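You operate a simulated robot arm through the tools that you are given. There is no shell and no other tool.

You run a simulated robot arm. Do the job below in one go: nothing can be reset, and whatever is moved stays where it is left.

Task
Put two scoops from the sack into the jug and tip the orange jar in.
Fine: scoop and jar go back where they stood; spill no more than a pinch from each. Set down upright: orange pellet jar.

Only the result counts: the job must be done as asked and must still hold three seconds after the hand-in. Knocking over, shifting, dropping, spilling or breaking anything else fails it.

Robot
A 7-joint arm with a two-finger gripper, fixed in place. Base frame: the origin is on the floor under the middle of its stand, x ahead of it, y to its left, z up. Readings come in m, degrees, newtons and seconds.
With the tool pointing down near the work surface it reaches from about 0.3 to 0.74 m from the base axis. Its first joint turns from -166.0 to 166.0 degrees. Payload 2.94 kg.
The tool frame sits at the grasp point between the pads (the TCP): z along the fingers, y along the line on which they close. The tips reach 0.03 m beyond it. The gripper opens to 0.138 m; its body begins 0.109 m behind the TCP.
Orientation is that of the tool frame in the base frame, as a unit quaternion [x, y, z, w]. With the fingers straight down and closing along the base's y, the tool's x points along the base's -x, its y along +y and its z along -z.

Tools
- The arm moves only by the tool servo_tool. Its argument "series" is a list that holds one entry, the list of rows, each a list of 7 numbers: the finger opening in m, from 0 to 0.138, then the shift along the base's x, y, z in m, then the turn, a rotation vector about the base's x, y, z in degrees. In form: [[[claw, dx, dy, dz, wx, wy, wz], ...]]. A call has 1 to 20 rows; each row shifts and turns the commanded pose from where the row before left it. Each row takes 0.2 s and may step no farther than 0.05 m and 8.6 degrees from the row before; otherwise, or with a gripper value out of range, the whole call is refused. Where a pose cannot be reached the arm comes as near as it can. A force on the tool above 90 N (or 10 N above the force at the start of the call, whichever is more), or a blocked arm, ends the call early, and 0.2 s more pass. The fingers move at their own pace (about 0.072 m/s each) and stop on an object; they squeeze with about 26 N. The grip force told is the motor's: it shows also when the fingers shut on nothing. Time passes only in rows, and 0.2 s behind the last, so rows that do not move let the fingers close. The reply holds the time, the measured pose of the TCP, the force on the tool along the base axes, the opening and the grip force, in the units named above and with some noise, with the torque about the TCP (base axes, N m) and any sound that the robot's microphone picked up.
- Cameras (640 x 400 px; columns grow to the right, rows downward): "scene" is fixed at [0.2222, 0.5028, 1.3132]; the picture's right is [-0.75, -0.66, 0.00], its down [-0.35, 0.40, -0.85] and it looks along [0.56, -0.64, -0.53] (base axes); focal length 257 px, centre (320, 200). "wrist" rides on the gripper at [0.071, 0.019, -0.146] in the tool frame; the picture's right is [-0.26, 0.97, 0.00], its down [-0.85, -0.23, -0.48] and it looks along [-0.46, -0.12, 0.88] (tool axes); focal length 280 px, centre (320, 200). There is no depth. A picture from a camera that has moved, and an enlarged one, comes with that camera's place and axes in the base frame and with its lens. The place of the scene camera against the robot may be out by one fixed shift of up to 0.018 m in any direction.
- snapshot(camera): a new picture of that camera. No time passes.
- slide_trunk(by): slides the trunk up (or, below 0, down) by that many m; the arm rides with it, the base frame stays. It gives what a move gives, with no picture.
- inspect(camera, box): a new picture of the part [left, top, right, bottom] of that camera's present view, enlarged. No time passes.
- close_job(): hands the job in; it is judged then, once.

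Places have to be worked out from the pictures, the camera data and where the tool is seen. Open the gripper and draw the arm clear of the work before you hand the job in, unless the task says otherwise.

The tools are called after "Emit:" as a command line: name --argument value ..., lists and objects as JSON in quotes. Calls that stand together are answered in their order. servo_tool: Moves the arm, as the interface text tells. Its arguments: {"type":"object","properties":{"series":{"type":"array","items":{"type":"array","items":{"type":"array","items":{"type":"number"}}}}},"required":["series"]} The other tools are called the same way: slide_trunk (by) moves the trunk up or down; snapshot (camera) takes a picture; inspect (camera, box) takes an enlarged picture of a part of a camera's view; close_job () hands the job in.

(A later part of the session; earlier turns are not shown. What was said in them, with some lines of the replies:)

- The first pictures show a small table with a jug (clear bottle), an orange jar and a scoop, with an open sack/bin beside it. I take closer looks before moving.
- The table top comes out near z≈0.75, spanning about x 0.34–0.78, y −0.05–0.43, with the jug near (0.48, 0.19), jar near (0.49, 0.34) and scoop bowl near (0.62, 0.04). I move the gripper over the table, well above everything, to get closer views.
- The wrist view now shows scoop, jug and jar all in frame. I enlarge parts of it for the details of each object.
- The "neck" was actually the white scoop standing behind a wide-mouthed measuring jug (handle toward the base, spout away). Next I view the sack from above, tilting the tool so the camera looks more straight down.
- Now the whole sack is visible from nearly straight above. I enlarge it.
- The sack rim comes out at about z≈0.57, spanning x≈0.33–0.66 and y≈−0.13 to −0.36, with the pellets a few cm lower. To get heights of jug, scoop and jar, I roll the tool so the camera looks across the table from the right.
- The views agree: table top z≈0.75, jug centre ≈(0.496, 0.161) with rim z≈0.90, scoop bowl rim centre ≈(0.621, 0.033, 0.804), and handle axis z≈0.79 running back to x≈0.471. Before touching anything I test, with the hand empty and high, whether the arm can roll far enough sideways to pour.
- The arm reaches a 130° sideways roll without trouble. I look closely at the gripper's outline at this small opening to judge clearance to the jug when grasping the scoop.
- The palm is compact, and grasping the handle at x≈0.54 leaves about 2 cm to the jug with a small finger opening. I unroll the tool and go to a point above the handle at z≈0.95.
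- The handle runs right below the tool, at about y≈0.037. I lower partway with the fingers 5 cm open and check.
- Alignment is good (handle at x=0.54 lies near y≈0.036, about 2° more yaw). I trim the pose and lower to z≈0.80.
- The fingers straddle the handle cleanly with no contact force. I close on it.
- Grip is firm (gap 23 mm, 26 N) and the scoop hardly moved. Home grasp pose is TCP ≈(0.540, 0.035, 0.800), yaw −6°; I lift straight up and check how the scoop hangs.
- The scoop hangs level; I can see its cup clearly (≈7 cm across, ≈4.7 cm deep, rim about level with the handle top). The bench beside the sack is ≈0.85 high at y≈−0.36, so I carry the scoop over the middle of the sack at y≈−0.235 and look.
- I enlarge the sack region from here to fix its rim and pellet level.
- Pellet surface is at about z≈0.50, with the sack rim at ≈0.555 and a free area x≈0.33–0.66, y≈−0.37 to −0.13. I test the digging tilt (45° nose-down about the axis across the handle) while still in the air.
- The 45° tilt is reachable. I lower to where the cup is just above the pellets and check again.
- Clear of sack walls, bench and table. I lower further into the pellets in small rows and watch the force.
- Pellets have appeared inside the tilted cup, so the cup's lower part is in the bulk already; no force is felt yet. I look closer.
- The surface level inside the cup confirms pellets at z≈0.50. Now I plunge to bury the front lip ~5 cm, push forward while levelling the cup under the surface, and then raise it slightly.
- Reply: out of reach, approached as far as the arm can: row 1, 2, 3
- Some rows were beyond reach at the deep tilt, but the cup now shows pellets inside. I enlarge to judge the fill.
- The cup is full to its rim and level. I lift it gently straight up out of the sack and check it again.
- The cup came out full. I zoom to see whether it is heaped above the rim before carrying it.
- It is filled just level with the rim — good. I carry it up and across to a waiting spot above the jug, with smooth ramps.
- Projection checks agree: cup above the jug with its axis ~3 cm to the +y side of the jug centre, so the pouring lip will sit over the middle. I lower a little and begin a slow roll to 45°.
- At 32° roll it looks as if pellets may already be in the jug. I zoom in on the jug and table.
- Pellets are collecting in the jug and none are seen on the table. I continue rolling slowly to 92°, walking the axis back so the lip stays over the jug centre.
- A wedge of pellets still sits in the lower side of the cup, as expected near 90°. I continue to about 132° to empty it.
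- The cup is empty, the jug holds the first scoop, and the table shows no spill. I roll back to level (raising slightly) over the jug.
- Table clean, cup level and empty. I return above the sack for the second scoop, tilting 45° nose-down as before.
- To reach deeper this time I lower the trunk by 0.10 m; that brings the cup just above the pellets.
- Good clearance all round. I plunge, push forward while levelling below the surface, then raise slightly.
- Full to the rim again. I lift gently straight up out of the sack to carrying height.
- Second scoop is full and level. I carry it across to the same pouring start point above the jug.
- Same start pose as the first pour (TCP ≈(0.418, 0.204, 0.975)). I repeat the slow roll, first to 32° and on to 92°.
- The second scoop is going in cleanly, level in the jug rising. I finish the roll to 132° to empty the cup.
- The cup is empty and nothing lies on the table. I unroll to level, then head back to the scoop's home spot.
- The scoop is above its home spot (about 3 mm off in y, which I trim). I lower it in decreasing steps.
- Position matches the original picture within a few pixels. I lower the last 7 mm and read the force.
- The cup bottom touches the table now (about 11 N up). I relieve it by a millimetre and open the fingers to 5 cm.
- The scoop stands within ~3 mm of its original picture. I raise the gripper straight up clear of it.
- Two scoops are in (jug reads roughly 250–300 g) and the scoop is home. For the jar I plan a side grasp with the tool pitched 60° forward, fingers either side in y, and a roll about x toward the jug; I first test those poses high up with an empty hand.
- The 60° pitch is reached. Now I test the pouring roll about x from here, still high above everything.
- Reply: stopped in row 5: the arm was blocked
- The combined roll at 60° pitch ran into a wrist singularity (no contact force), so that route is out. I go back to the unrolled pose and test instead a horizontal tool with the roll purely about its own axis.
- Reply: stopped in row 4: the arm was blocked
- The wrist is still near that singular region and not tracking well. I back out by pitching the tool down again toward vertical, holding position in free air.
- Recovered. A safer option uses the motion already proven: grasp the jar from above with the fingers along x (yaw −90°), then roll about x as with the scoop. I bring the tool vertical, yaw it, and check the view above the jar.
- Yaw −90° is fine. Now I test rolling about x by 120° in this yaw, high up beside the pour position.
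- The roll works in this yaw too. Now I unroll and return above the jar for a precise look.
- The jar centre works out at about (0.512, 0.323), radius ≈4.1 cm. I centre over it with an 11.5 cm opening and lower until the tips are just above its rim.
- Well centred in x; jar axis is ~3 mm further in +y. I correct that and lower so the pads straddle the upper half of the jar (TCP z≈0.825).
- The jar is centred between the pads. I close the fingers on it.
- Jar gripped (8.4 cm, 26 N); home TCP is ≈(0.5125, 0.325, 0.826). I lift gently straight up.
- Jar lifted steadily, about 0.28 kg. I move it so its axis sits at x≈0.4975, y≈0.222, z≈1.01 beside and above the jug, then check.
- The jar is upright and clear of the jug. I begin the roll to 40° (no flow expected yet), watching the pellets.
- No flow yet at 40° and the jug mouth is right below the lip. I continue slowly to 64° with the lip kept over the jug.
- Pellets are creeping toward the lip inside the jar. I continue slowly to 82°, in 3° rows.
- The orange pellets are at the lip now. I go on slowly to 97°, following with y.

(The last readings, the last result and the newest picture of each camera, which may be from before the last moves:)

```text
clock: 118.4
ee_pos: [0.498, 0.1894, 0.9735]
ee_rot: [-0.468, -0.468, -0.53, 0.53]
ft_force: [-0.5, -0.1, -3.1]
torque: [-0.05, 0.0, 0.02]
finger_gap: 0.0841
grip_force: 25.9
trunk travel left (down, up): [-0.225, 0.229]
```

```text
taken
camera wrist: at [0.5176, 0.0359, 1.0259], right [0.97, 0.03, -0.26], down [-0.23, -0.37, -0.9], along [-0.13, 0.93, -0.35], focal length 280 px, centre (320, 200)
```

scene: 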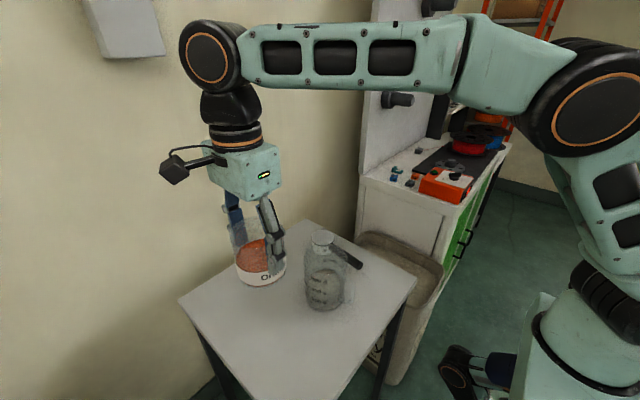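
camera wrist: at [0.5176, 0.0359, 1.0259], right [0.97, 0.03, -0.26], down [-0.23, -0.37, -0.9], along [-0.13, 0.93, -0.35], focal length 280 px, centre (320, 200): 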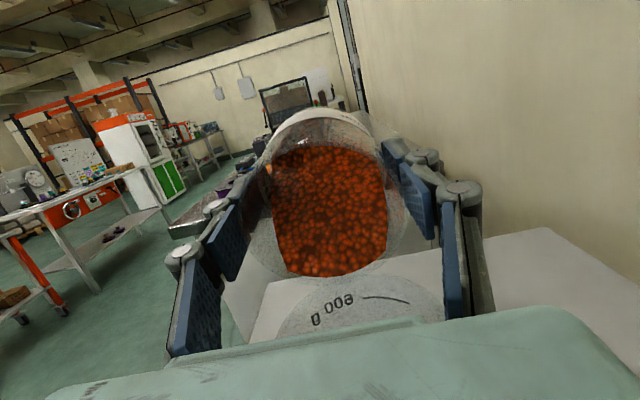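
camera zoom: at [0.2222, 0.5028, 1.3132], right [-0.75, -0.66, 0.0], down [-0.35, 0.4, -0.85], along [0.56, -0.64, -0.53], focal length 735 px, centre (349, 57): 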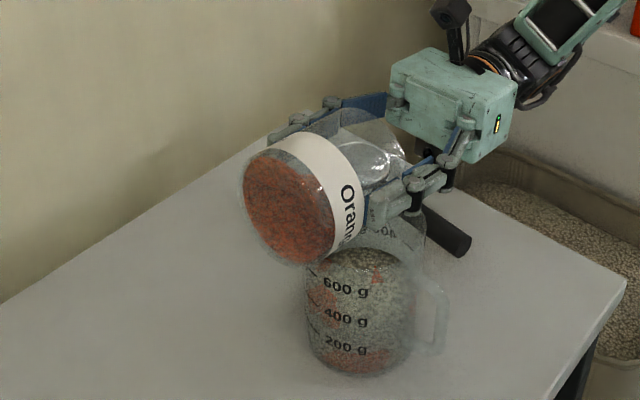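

Orange pellets are streaming into the jug with none seen outside. Before tilting further I raise the jar 5 cm so the sensor box under the palm will stay clear of the jug rim.

Emit:
servo_tool --series '[[[0.06, 0, 0, 0.008, 0, 0, 0], [0.06, 0, 0, 0.013, 0, 0, 0], [0.06, 0, 0, 0.015, 0, 0, 0], [0.06, 0, 0, 0.013, 0, 0, 0], [0.06, 0, 0, 0.006, 0, 0, 0], [0.06, 0, 0, 0, 0, 0, 0]]]'

Emit:
inspect --camera "scene" --box '[230, 160, 390, 320]'

Emit:
snapshot --camera "wrist"

```text
clock: 119.8
ee_pos: [0.4973, 0.188, 1.0285]
ee_rot: [-0.468, -0.469, -0.529, 0.53]
ft_force: [-0.2, 0.5, -2.0]
torque: [-0.04, 0.01, 0.0]
finger_gap: 0.0842
grip_force: 26.4
trunk travel left (down, up): [-0.225, 0.229]
```

```text
2.50 times, centred on (310, 240) of scene
camera zoom: at [0.2222, 0.5028, 1.3132], right [-0.75, -0.66, 0.0], down [-0.35, 0.4, -0.85], along [0.56, -0.64, -0.53], focal length 643 px, centre (345, 100)
```

zoom: 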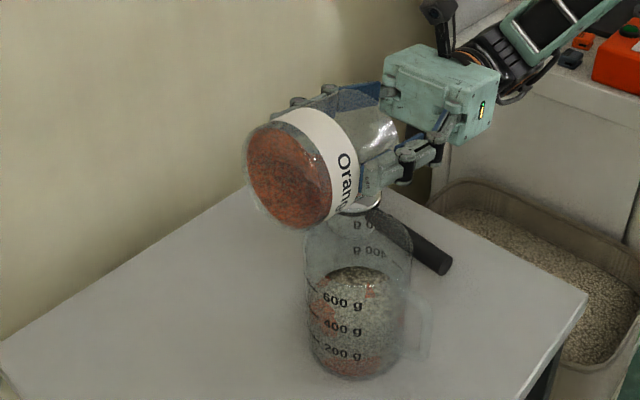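

```text
taken
camera wrist: at [0.5175, 0.0361, 1.0812], right [0.96, 0.03, -0.26], down [-0.23, -0.37, -0.9], along [-0.13, 0.93, -0.35], focal length 280 px, centre (320, 200)
```

wrist: 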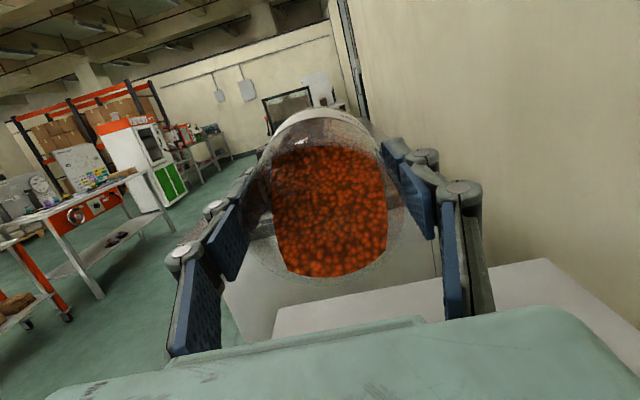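

Still clean. I shift 4 mm to +y to allow for the higher drop and continue to 110° slowly.

Emit:
servo_tool --series '[[[0.06, 0, 0.004, 0, 0, 0, 0], [0.06, 0, -0.001, 0, 2, 0, 0], [0.06, 0, -0.001, 0, 2, 0, 0], [0.06, 0, -0.001, 0, 2, 0, 0], [0.06, 0, -0.002, 0, 2, 0, 0], [0.06, 0, -0.002, 0, 2, 0, 0], [0.06, 0, -0.001, 0, 2, 0, 0], [0.06, 0, 0, 0, 0, 0, 0], [0.06, 0, 0, 0, 0, 0, 0]]]'

Emit:
inspect --camera "scene" --box '[230, 160, 390, 320]'

Emit:
snapshot --camera "wrist"

```text
clock: 121.8
ee_pos: [0.4974, 0.1835, 1.0275]
ee_rot: [-0.41, -0.411, -0.575, 0.576]
ft_force: [0.2, -0.9, -1.2]
torque: [-0.03, 0.03, -0.03]
finger_gap: 0.0839
grip_force: 25.6
trunk travel left (down, up): [-0.225, 0.229]
```

```text
2.50 times, centred on (310, 240) of scene
camera zoom: at [0.2222, 0.5028, 1.3132], right [-0.75, -0.66, 0.0], down [-0.35, 0.4, -0.85], along [0.56, -0.64, -0.53], focal length 643 px, centre (345, 100)
```

zoom: 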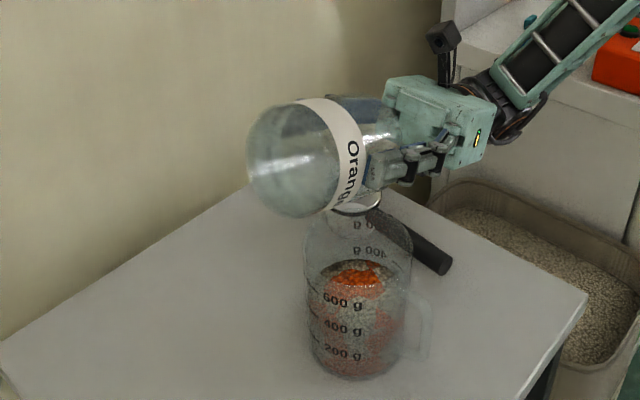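

```text
taken
camera wrist: at [0.5171, 0.0241, 1.0477], right [0.97, 0.09, -0.25], down [-0.23, -0.17, -0.96], along [-0.13, 0.98, -0.15], focal length 280 px, centre (320, 200)
```

wrist: 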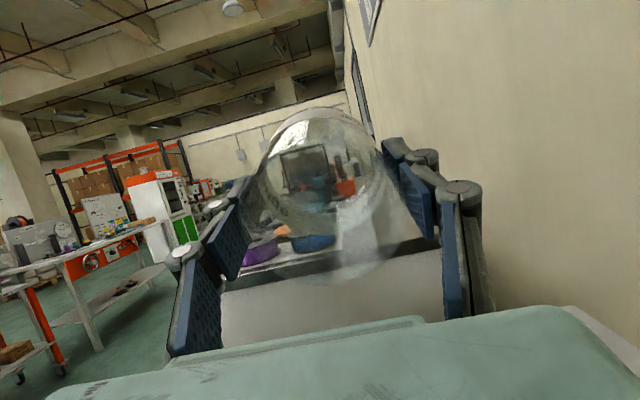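

The jar looks empty and the orange pellets lie in the jug. I zoom to verify the jar and search the table around the jug.

Emit:
inspect --camera "scene" --box '[285, 195, 355, 265]'

Emit:
inspect --camera "scene" --box '[260, 240, 390, 330]'

Emit:
inspect --camera "wrist" --box '[230, 90, 430, 290]'

```text
5.71 times, centred on (320, 230) of scene
camera zoom: at [0.2222, 0.5028, 1.3132], right [-0.75, -0.66, 0.0], down [-0.35, 0.4, -0.85], along [0.56, -0.64, -0.53], focal length 1470 px, centre (320, 29)
```

zoom: 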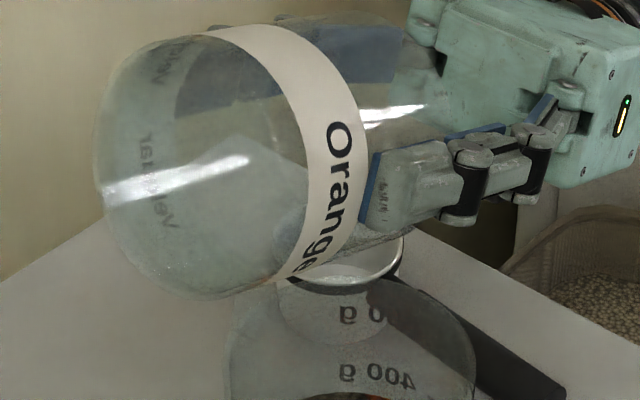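

```text
4.44 times, centred on (325, 285) of scene
camera zoom: at [0.2222, 0.5028, 1.3132], right [-0.75, -0.66, 0.0], down [-0.35, 0.4, -0.85], along [0.56, -0.64, -0.53], focal length 1143 px, centre (298, -178)
```

zoom: 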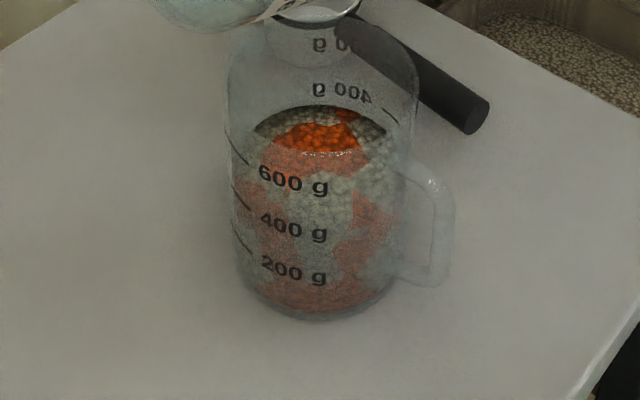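

```text
2.00 times, centred on (330, 190) of wrist
camera zoom: at [0.5171, 0.0241, 1.0477], right [0.97, 0.09, -0.25], down [-0.23, -0.17, -0.96], along [-0.13, 0.98, -0.15], focal length 561 px, centre (300, 220)
```

zoom: 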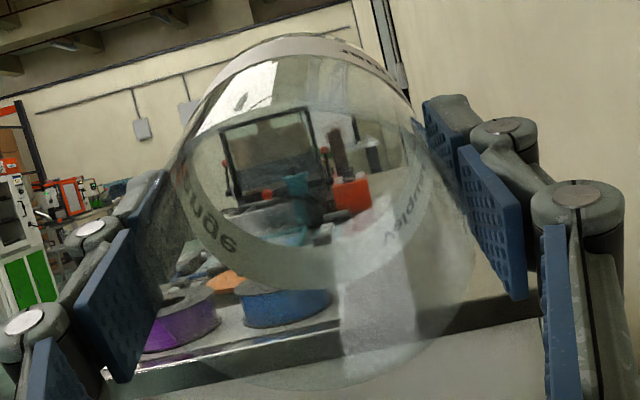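

The jar is essentially empty (perhaps a trace at the lower lip). I raise 1 cm and tilt to 120° with a short dwell to shed any last pellets into the jug.

Emit:
servo_tool --series '[[[0.06, 0, 0, 0.01, 0, 0, 0], [0.06, 0, -0.002, 0.004, 2.5, 0, 0], [0.06, 0, -0.002, 0, 2.5, 0, 0], [0.06, 0, -0.002, 0, 3, 0, 0], [0.06, 0, -0.002, 0, 3, 0, 0], [0.06, 0, 0, 0, 0, 0, 0], [0.06, 0, 0, 0, 0, 0, 0], [0.06, 0, 0, 0, 0, 0, 0], [0.06, 0, 0, 0, 0, 0, 0]]]'

Emit:
inspect --camera "scene" --box '[280, 180, 360, 270]'

Emit:
inspect --camera "scene" --box '[180, 220, 420, 390]'

```text
clock: 123.8
ee_pos: [0.4962, 0.1772, 1.043]
ee_rot: [-0.354, -0.353, -0.612, 0.613]
ft_force: [0.3, 0.0, 0.1]
torque: [-0.07, 0.02, 0.03]
finger_gap: 0.0839
grip_force: 25.6
trunk travel left (down, up): [-0.225, 0.229]
```

```text
4.44 times, centred on (320, 225) of scene
camera zoom: at [0.2222, 0.5028, 1.3132], right [-0.75, -0.66, 0.0], down [-0.35, 0.4, -0.85], along [0.56, -0.64, -0.53], focal length 1143 px, centre (320, 89)
```

zoom: 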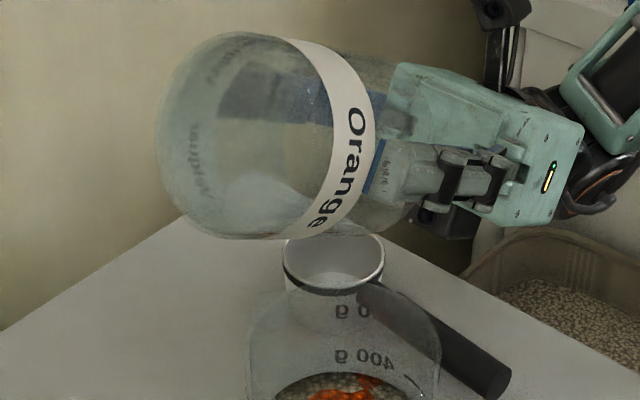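

```text
2.35 times, centred on (300, 305) of scene
camera zoom: at [0.2222, 0.5028, 1.3132], right [-0.75, -0.66, 0.0], down [-0.35, 0.4, -0.85], along [0.56, -0.64, -0.53], focal length 605 px, centre (367, -47)
```

zoom: 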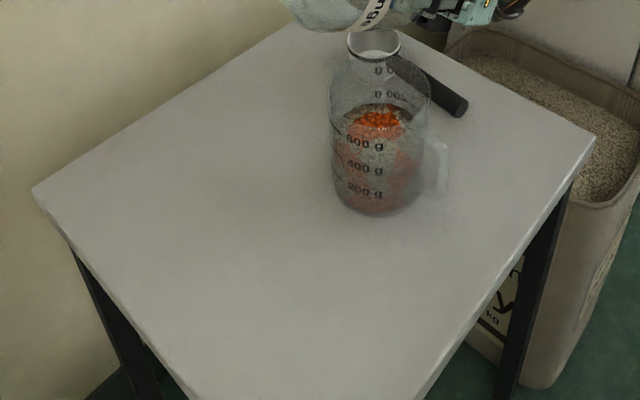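

Jar empty, table clean. I roll the jar back upright in place, then move it back over its home spot.

Emit:
servo_tool --series '[[[0.06, 0, 0, 0, -5, 0, 0], [0.06, 0, 0, 0, -7, 0, 0], [0.06, 0, 0, 0, -8, 0, 0], [0.06, 0, 0, 0, -8, 0, 0], [0.06, 0, 0, 0, -8, 0, 0], [0.06, 0, 0, 0, -8, 0, 0], [0.06, 0, 0, 0, -8, 0, 0], [0.06, 0, 0, 0, -8, 0, 0], [0.06, 0, 0, 0, -8, 0, 0], [0.06, 0, 0, 0, -8, 0, 0], [0.06, 0, 0, 0, -8, 0, 0], [0.06, 0, 0, 0, -8, 0, 0], [0.06, 0, 0, 0, -8, 0, 0], [0.06, 0, 0, 0, -8, 0, 0], [0.06, 0, 0, 0, -7, 0, 0], [0.06, 0, 0, 0, -5, 0, 0], [0.06, 0, 0, 0, 0, 0, 0]]]'

Emit:
servo_tool --series '[[[0.06, 0.001, 0.01, 0, 0, 0, 0], [0.06, 0.002, 0.02, 0, 0, 0, 0], [0.06, 0.003, 0.025, 0, 0, 0, 0], [0.06, 0.003, 0.03, 0, 0, 0, 0], [0.06, 0.003, 0.03, 0, 0, 0, 0], [0.06, 0.002, 0.02, 0, 0, 0, 0], [0.06, 0.001, 0.01, 0, 0, 0, 0], [0.06, 0, 0.003, 0, 0, 0, 0], [0.06, 0, 0, 0, 0, 0, 0]]]'

Emit:
snapshot --camera "wrist"

Emit:
snapshot --camera "scene"

```text
clock: 127.4
ee_pos: [0.4974, 0.1771, 1.0437]
ee_rot: [0.708, 0.707, -0.001, 0.0]
ft_force: [-0.5, -0.1, 0.0]
torque: [0.03, 0.0, -0.02]
finger_gap: 0.084
grip_force: 25.7
trunk travel left (down, up): [-0.225, 0.229]
```

```text
clock: 129.4
ee_pos: [0.512, 0.3255, 1.0416]
ee_rot: [0.707, 0.707, 0.001, 0.001]
ft_force: [-0.2, 0.5, -0.9]
torque: [0.02, 0.0, -0.01]
finger_gap: 0.0839
grip_force: 26.3
trunk travel left (down, up): [-0.225, 0.229]
```

```text
taken
camera wrist: at [0.5327, 0.3965, 1.1875], right [0.97, -0.26, 0.0], down [-0.23, -0.85, 0.48], along [-0.13, -0.46, -0.88], focal length 280 px, centre (320, 200)
```

wrist: 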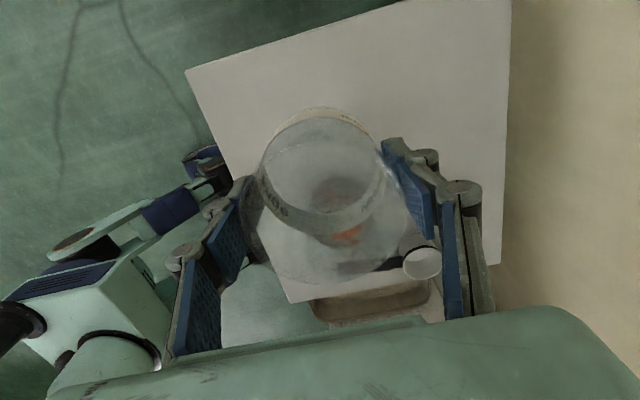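

```text
taken
```

scene: 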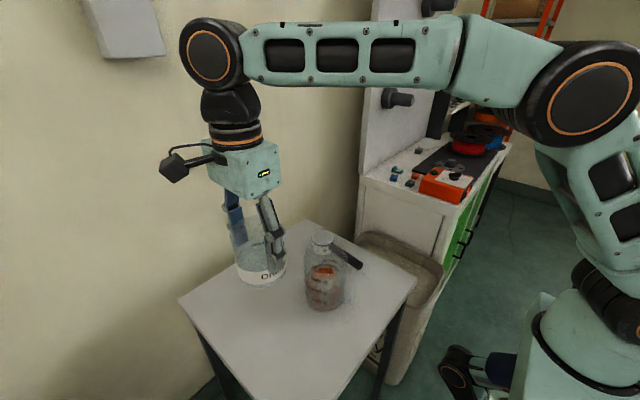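

Back over home (within ~1 mm). I lower the jar, stopping about 1 cm above the table.

Emit:
servo_tool --series '[[[0.06, 0, 0, -0.02, 0, 0, 0], [0.06, 0, 0, -0.035, 0, 0, 0], [0.06, 0, 0, -0.035, 0, 0, 0], [0.06, 0, 0, -0.035, 0, 0, 0], [0.06, 0, 0, -0.035, 0, 0, 0], [0.06, 0, 0, -0.025, 0, 0, 0], [0.06, 0, 0, -0.015, 0, 0, 0], [0.06, 0, 0, -0.007, 0, 0, 0], [0.06, 0, 0, 0, 0, 0, 0]]]'

Emit:
inspect --camera "scene" --box '[190, 220, 350, 370]'

Emit:
snapshot --camera "wrist"

```text
clock: 131.4
ee_pos: [0.5124, 0.3259, 0.835]
ee_rot: [0.708, 0.707, 0.0, -0.001]
ft_force: [0.2, 0.2, 0.0]
torque: [0.0, 0.0, -0.02]
finger_gap: 0.0838
grip_force: 26.2
trunk travel left (down, up): [-0.225, 0.229]
```

```text
2.67 times, centred on (270, 295) of scene
camera zoom: at [0.2222, 0.5028, 1.3132], right [-0.75, -0.66, 0.0], down [-0.35, 0.4, -0.85], along [0.56, -0.64, -0.53], focal length 686 px, centre (453, -53)
```

zoom: 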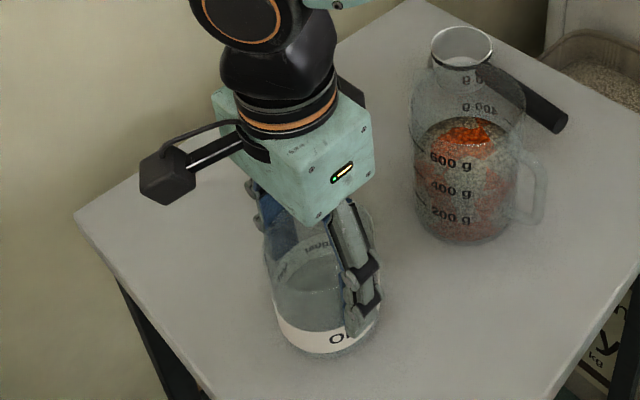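

```text
taken
camera wrist: at [0.5326, 0.3965, 0.981], right [0.97, -0.26, 0.0], down [-0.23, -0.85, 0.48], along [-0.13, -0.46, -0.88], focal length 280 px, centre (320, 200)
```

wrist: 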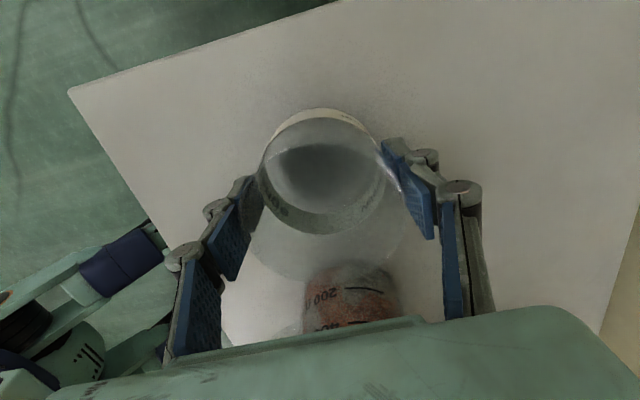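

About 1 cm to go. I lower in fine steps, watching for contact force.

Emit:
servo_tool --series '[[[0.06, 0, 0, -0.003, 0, 0, 0], [0.06, 0, 0, -0.003, 0, 0, 0], [0.06, 0, 0, -0.0015, 0, 0, 0], [0.06, 0, 0, 0, 0, 0, 0]]]'

Emit:
servo_tool --series '[[[0.06, 0, 0, -0.001, 0, 0, 0], [0.06, 0, 0, -0.001, 0, 0, 0], [0.06, 0, 0, 0, 0, 0, 0]]]'

```text
clock: 132.4
ee_pos: [0.5122, 0.3246, 0.8288]
ee_rot: [0.707, 0.707, 0.0, 0.0]
ft_force: [-0.3, -0.1, -1.3]
torque: [0.02, -0.02, -0.01]
finger_gap: 0.0844
grip_force: 26.4
trunk travel left (down, up): [-0.225, 0.229]
```

```text
clock: 133.2
ee_pos: [0.5119, 0.3255, 0.8267]
ee_rot: [0.708, 0.707, 0.0, -0.001]
ft_force: [-1.5, -0.7, 4.1]
torque: [-0.02, -0.06, -0.03]
finger_gap: 0.0841
grip_force: 26.1
trunk travel left (down, up): [-0.225, 0.229]
```

Light contact (≈4 N): the jar is on the table. I open the fingers evenly.

Emit:
servo_tool --series '[[[0.088, 0, 0, 0, 0, 0, 0], [0.095, 0, 0, 0, 0, 0, 0], [0.105, 0, 0, 0, 0, 0, 0], [0.115, 0, 0, 0, 0, 0, 0], [0.115, 0, 0, 0, 0, 0, 0]]]'

Emit:
snapshot --camera "wrist"

Emit:
inspect --camera "scene" --box '[190, 220, 350, 370]'

```text
clock: 134.4
ee_pos: [0.5122, 0.3247, 0.8259]
ee_rot: [0.707, 0.707, -0.001, -0.001]
ft_force: [0.0, -1.0, 0.1]
torque: [0.04, -0.02, -0.01]
finger_gap: 0.115
grip_force: 0.0
trunk travel left (down, up): [-0.225, 0.229]
```

```text
taken
camera wrist: at [0.5328, 0.3962, 0.9718], right [0.97, -0.26, 0.0], down [-0.23, -0.85, 0.48], along [-0.13, -0.46, -0.88], focal length 280 px, centre (320, 200)
```

wrist: 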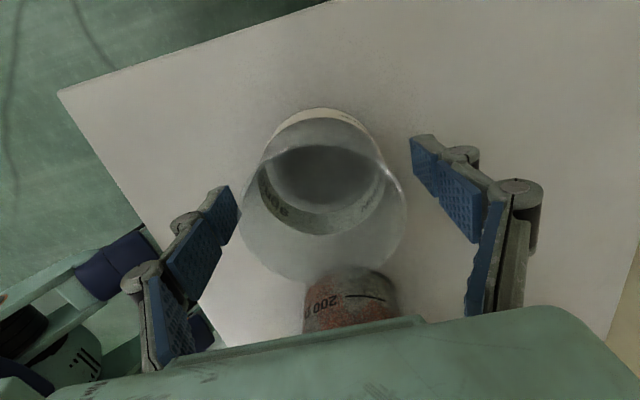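

```text
2.67 times, centred on (270, 295) of scene
camera zoom: at [0.2222, 0.5028, 1.3132], right [-0.75, -0.66, 0.0], down [-0.35, 0.4, -0.85], along [0.56, -0.64, -0.53], focal length 686 px, centre (453, -53)
```

zoom: 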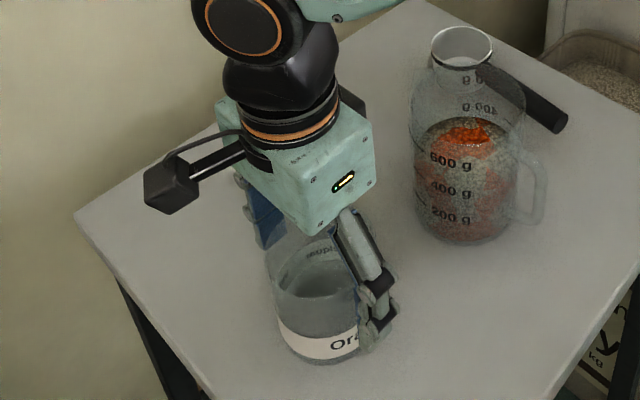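

The jar stands upright where it was. I raise straight up past its rim, then withdraw.

Emit:
servo_tool --series '[[[0.115, 0, 0, 0.015, 0, 0, 0], [0.115, 0, 0, 0.03, 0, 0, 0], [0.115, 0, 0, 0.04, 0, 0, 0], [0.115, 0, 0, 0.045, 0, 0, 0], [0.115, 0, 0, 0.045, 0, 0, 0], [0.115, 0, 0, 0.045, 0, 0, 0], [0.115, 0, 0, 0.045, 0, 0, 0], [0.115, 0, 0, 0.045, 0, 0, 0], [0.115, 0, 0, 0.03, 0, 0, 0], [0.115, 0, 0, 0, 0, 0, 0]]]'

Emit:
snapshot --camera "wrist"

Emit:
inspect --camera "scene" --box '[180, 220, 420, 390]'

Emit:
inspect --camera "scene" --box '[225, 280, 335, 370]'

```text
clock: 136.6
ee_pos: [0.5065, 0.3221, 1.1502]
ee_rot: [0.707, 0.708, 0.001, -0.001]
ft_force: [0.2, -0.1, 0.8]
torque: [0.02, -0.07, -0.03]
finger_gap: 0.1149
grip_force: 0.0
out of reach, approached as far as the arm can: row 9
trunk travel left (down, up): [-0.225, 0.229]
```

```text
taken
camera wrist: at [0.5264, 0.3923, 1.2965], right [0.96, -0.26, 0.0], down [-0.23, -0.85, 0.47], along [-0.12, -0.46, -0.88], focal length 280 px, centre (320, 200)
```

wrist: 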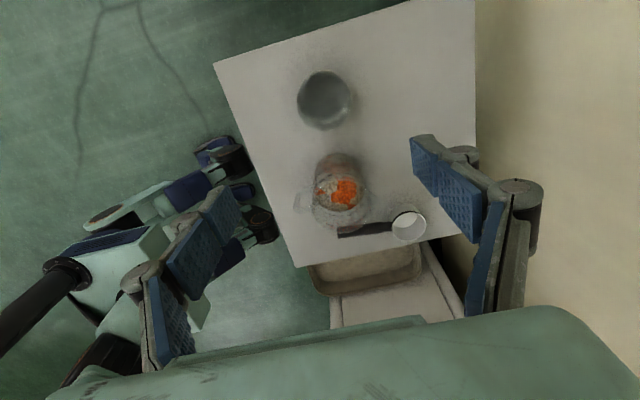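

```text
2.35 times, centred on (300, 305) of scene
camera zoom: at [0.2222, 0.5028, 1.3132], right [-0.75, -0.66, 0.0], down [-0.35, 0.4, -0.85], along [0.56, -0.64, -0.53], focal length 605 px, centre (367, -47)
```

zoom: 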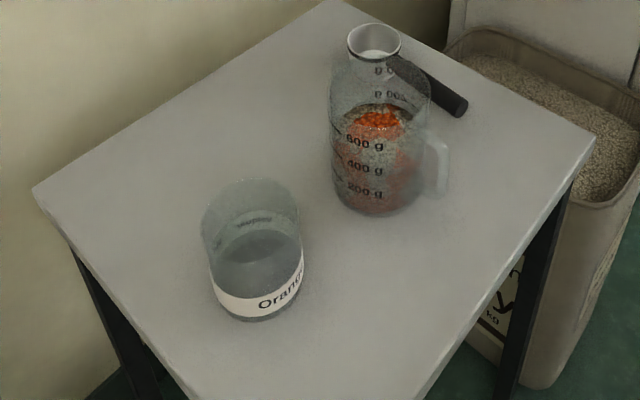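

```text
4.44 times, centred on (280, 325) of scene
camera zoom: at [0.2222, 0.5028, 1.3132], right [-0.75, -0.66, 0.0], down [-0.35, 0.4, -0.85], along [0.56, -0.64, -0.53], focal length 1143 px, centre (498, -356)
```

zoom: 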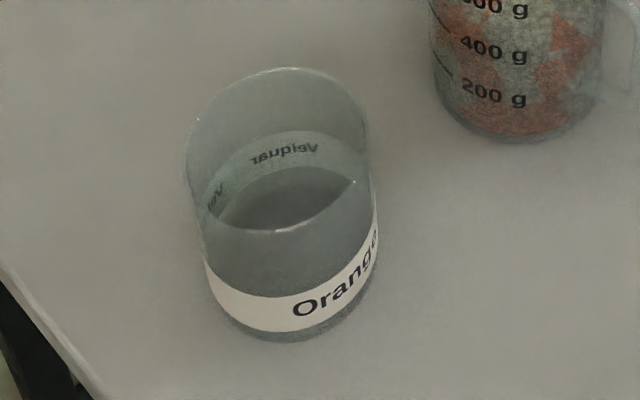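

Jar, jug and scoop are all in place and the table is clean. I withdraw the arm toward its starting place, turning the tool back.

Emit:
servo_tool --series '[[[0.115, -0.003, -0.02, -0.01, 0, 0, 6], [0.115, -0.004, -0.03, 0, 0, 0, 8], [0.115, -0.004, -0.035, 0, 0, 0, 8], [0.115, -0.004, -0.035, 0, 0, 0, 8], [0.115, -0.004, -0.035, 0, 0, 0, 8], [0.115, -0.004, -0.035, 0, 0, 0, 8], [0.115, -0.004, -0.035, 0, 0, 0, 8], [0.115, -0.004, -0.035, 0, 0, 0, 8], [0.115, -0.004, -0.035, 0, 0, 0, 8], [0.115, -0.004, -0.035, 0, 0, 0, 8], [0.115, -0.004, -0.035, 0, 0, 0, 6], [0.115, -0.004, -0.03, 0, 0, 0, 6], [0.115, 0, 0, 0, 0, 0, 0]]]'

Emit:
slide_trunk --by 0.1

Emit:
snapshot --camera "scene"

Emit:
snapshot --camera "wrist"

Emit:
inspect --camera "scene" --box '[300, 200, 480, 390]'

```text
clock: 139.4
ee_pos: [0.4598, -0.0735, 1.1409]
ee_rot: [-0.001, 1.0, 0.0, 0.0]
ft_force: [-0.8, -0.6, 0.4]
torque: [-0.02, 0.0, 0.02]
finger_gap: 0.1151
grip_force: 0.2
trunk travel left (down, up): [-0.225, 0.229]
```

```text
clock: 140.8
ee_pos: [0.4604, -0.0724, 1.2407]
ee_rot: [0.001, 1.0, 0.0, 0.0]
ft_force: [0.1, -0.1, 0.6]
torque: [0.0, 0.01, 0.03]
finger_gap: 0.1148
grip_force: 0.1
trunk travel left (down, up): [-0.325, 0.129]
```

```text
taken
```

scene: 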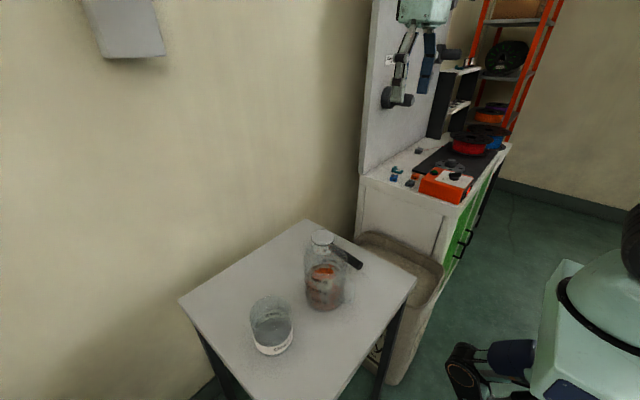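

```text
taken
camera wrist: at [0.39, -0.054, 1.3861], right [0.26, 0.97, 0.0], down [0.85, -0.23, 0.48], along [0.46, -0.13, -0.88], focal length 280 px, centre (320, 200)
```

wrist: 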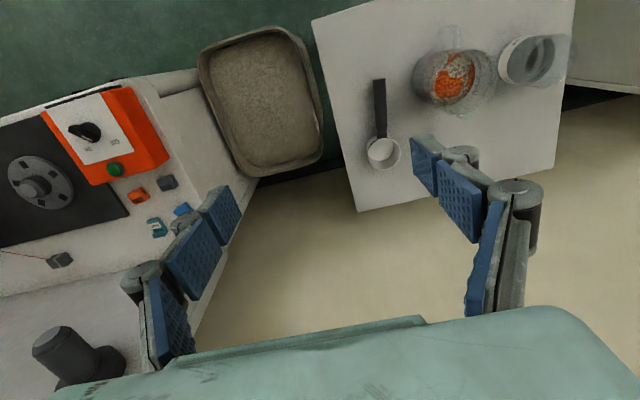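

```text
2.11 times, centred on (390, 295) of scene
camera zoom: at [0.2222, 0.5028, 1.3132], right [-0.75, -0.66, 0.0], down [-0.35, 0.4, -0.85], along [0.56, -0.64, -0.53], focal length 542 px, centre (173, 0)
```

zoom: 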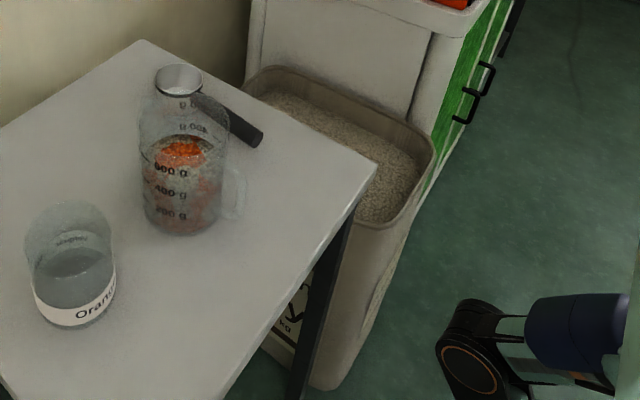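

All checks out: two scoops and the orange pellets are in the jug, scoop and jar stand upright at their original spots, no spill is visible, and the gripper is open and clear. I hand the job in.

Emit:
close_job

```text
The job is handed in.
```

The job is handed in. Two full scoops from the sack and all the orange pellets are in the jug, and the last pictures show nothing spilled on the table or visible floor.

- **Scoop:** it is back on the table within about 3 mm of where it stood.
- **Jar:** it is empty, upright and within a few millimetres of its starting place.
- **Jug:** it did not move.
- **Arm:** the gripper is open and drawn clear, back near its starting position.

One test move in empty air (pitching the tool 60° and rolling it) stopped with the arm blocked and no contact force. I gripped the jar from above instead. The first dig also hit the arm's reach limit, but the scoop still came up full.
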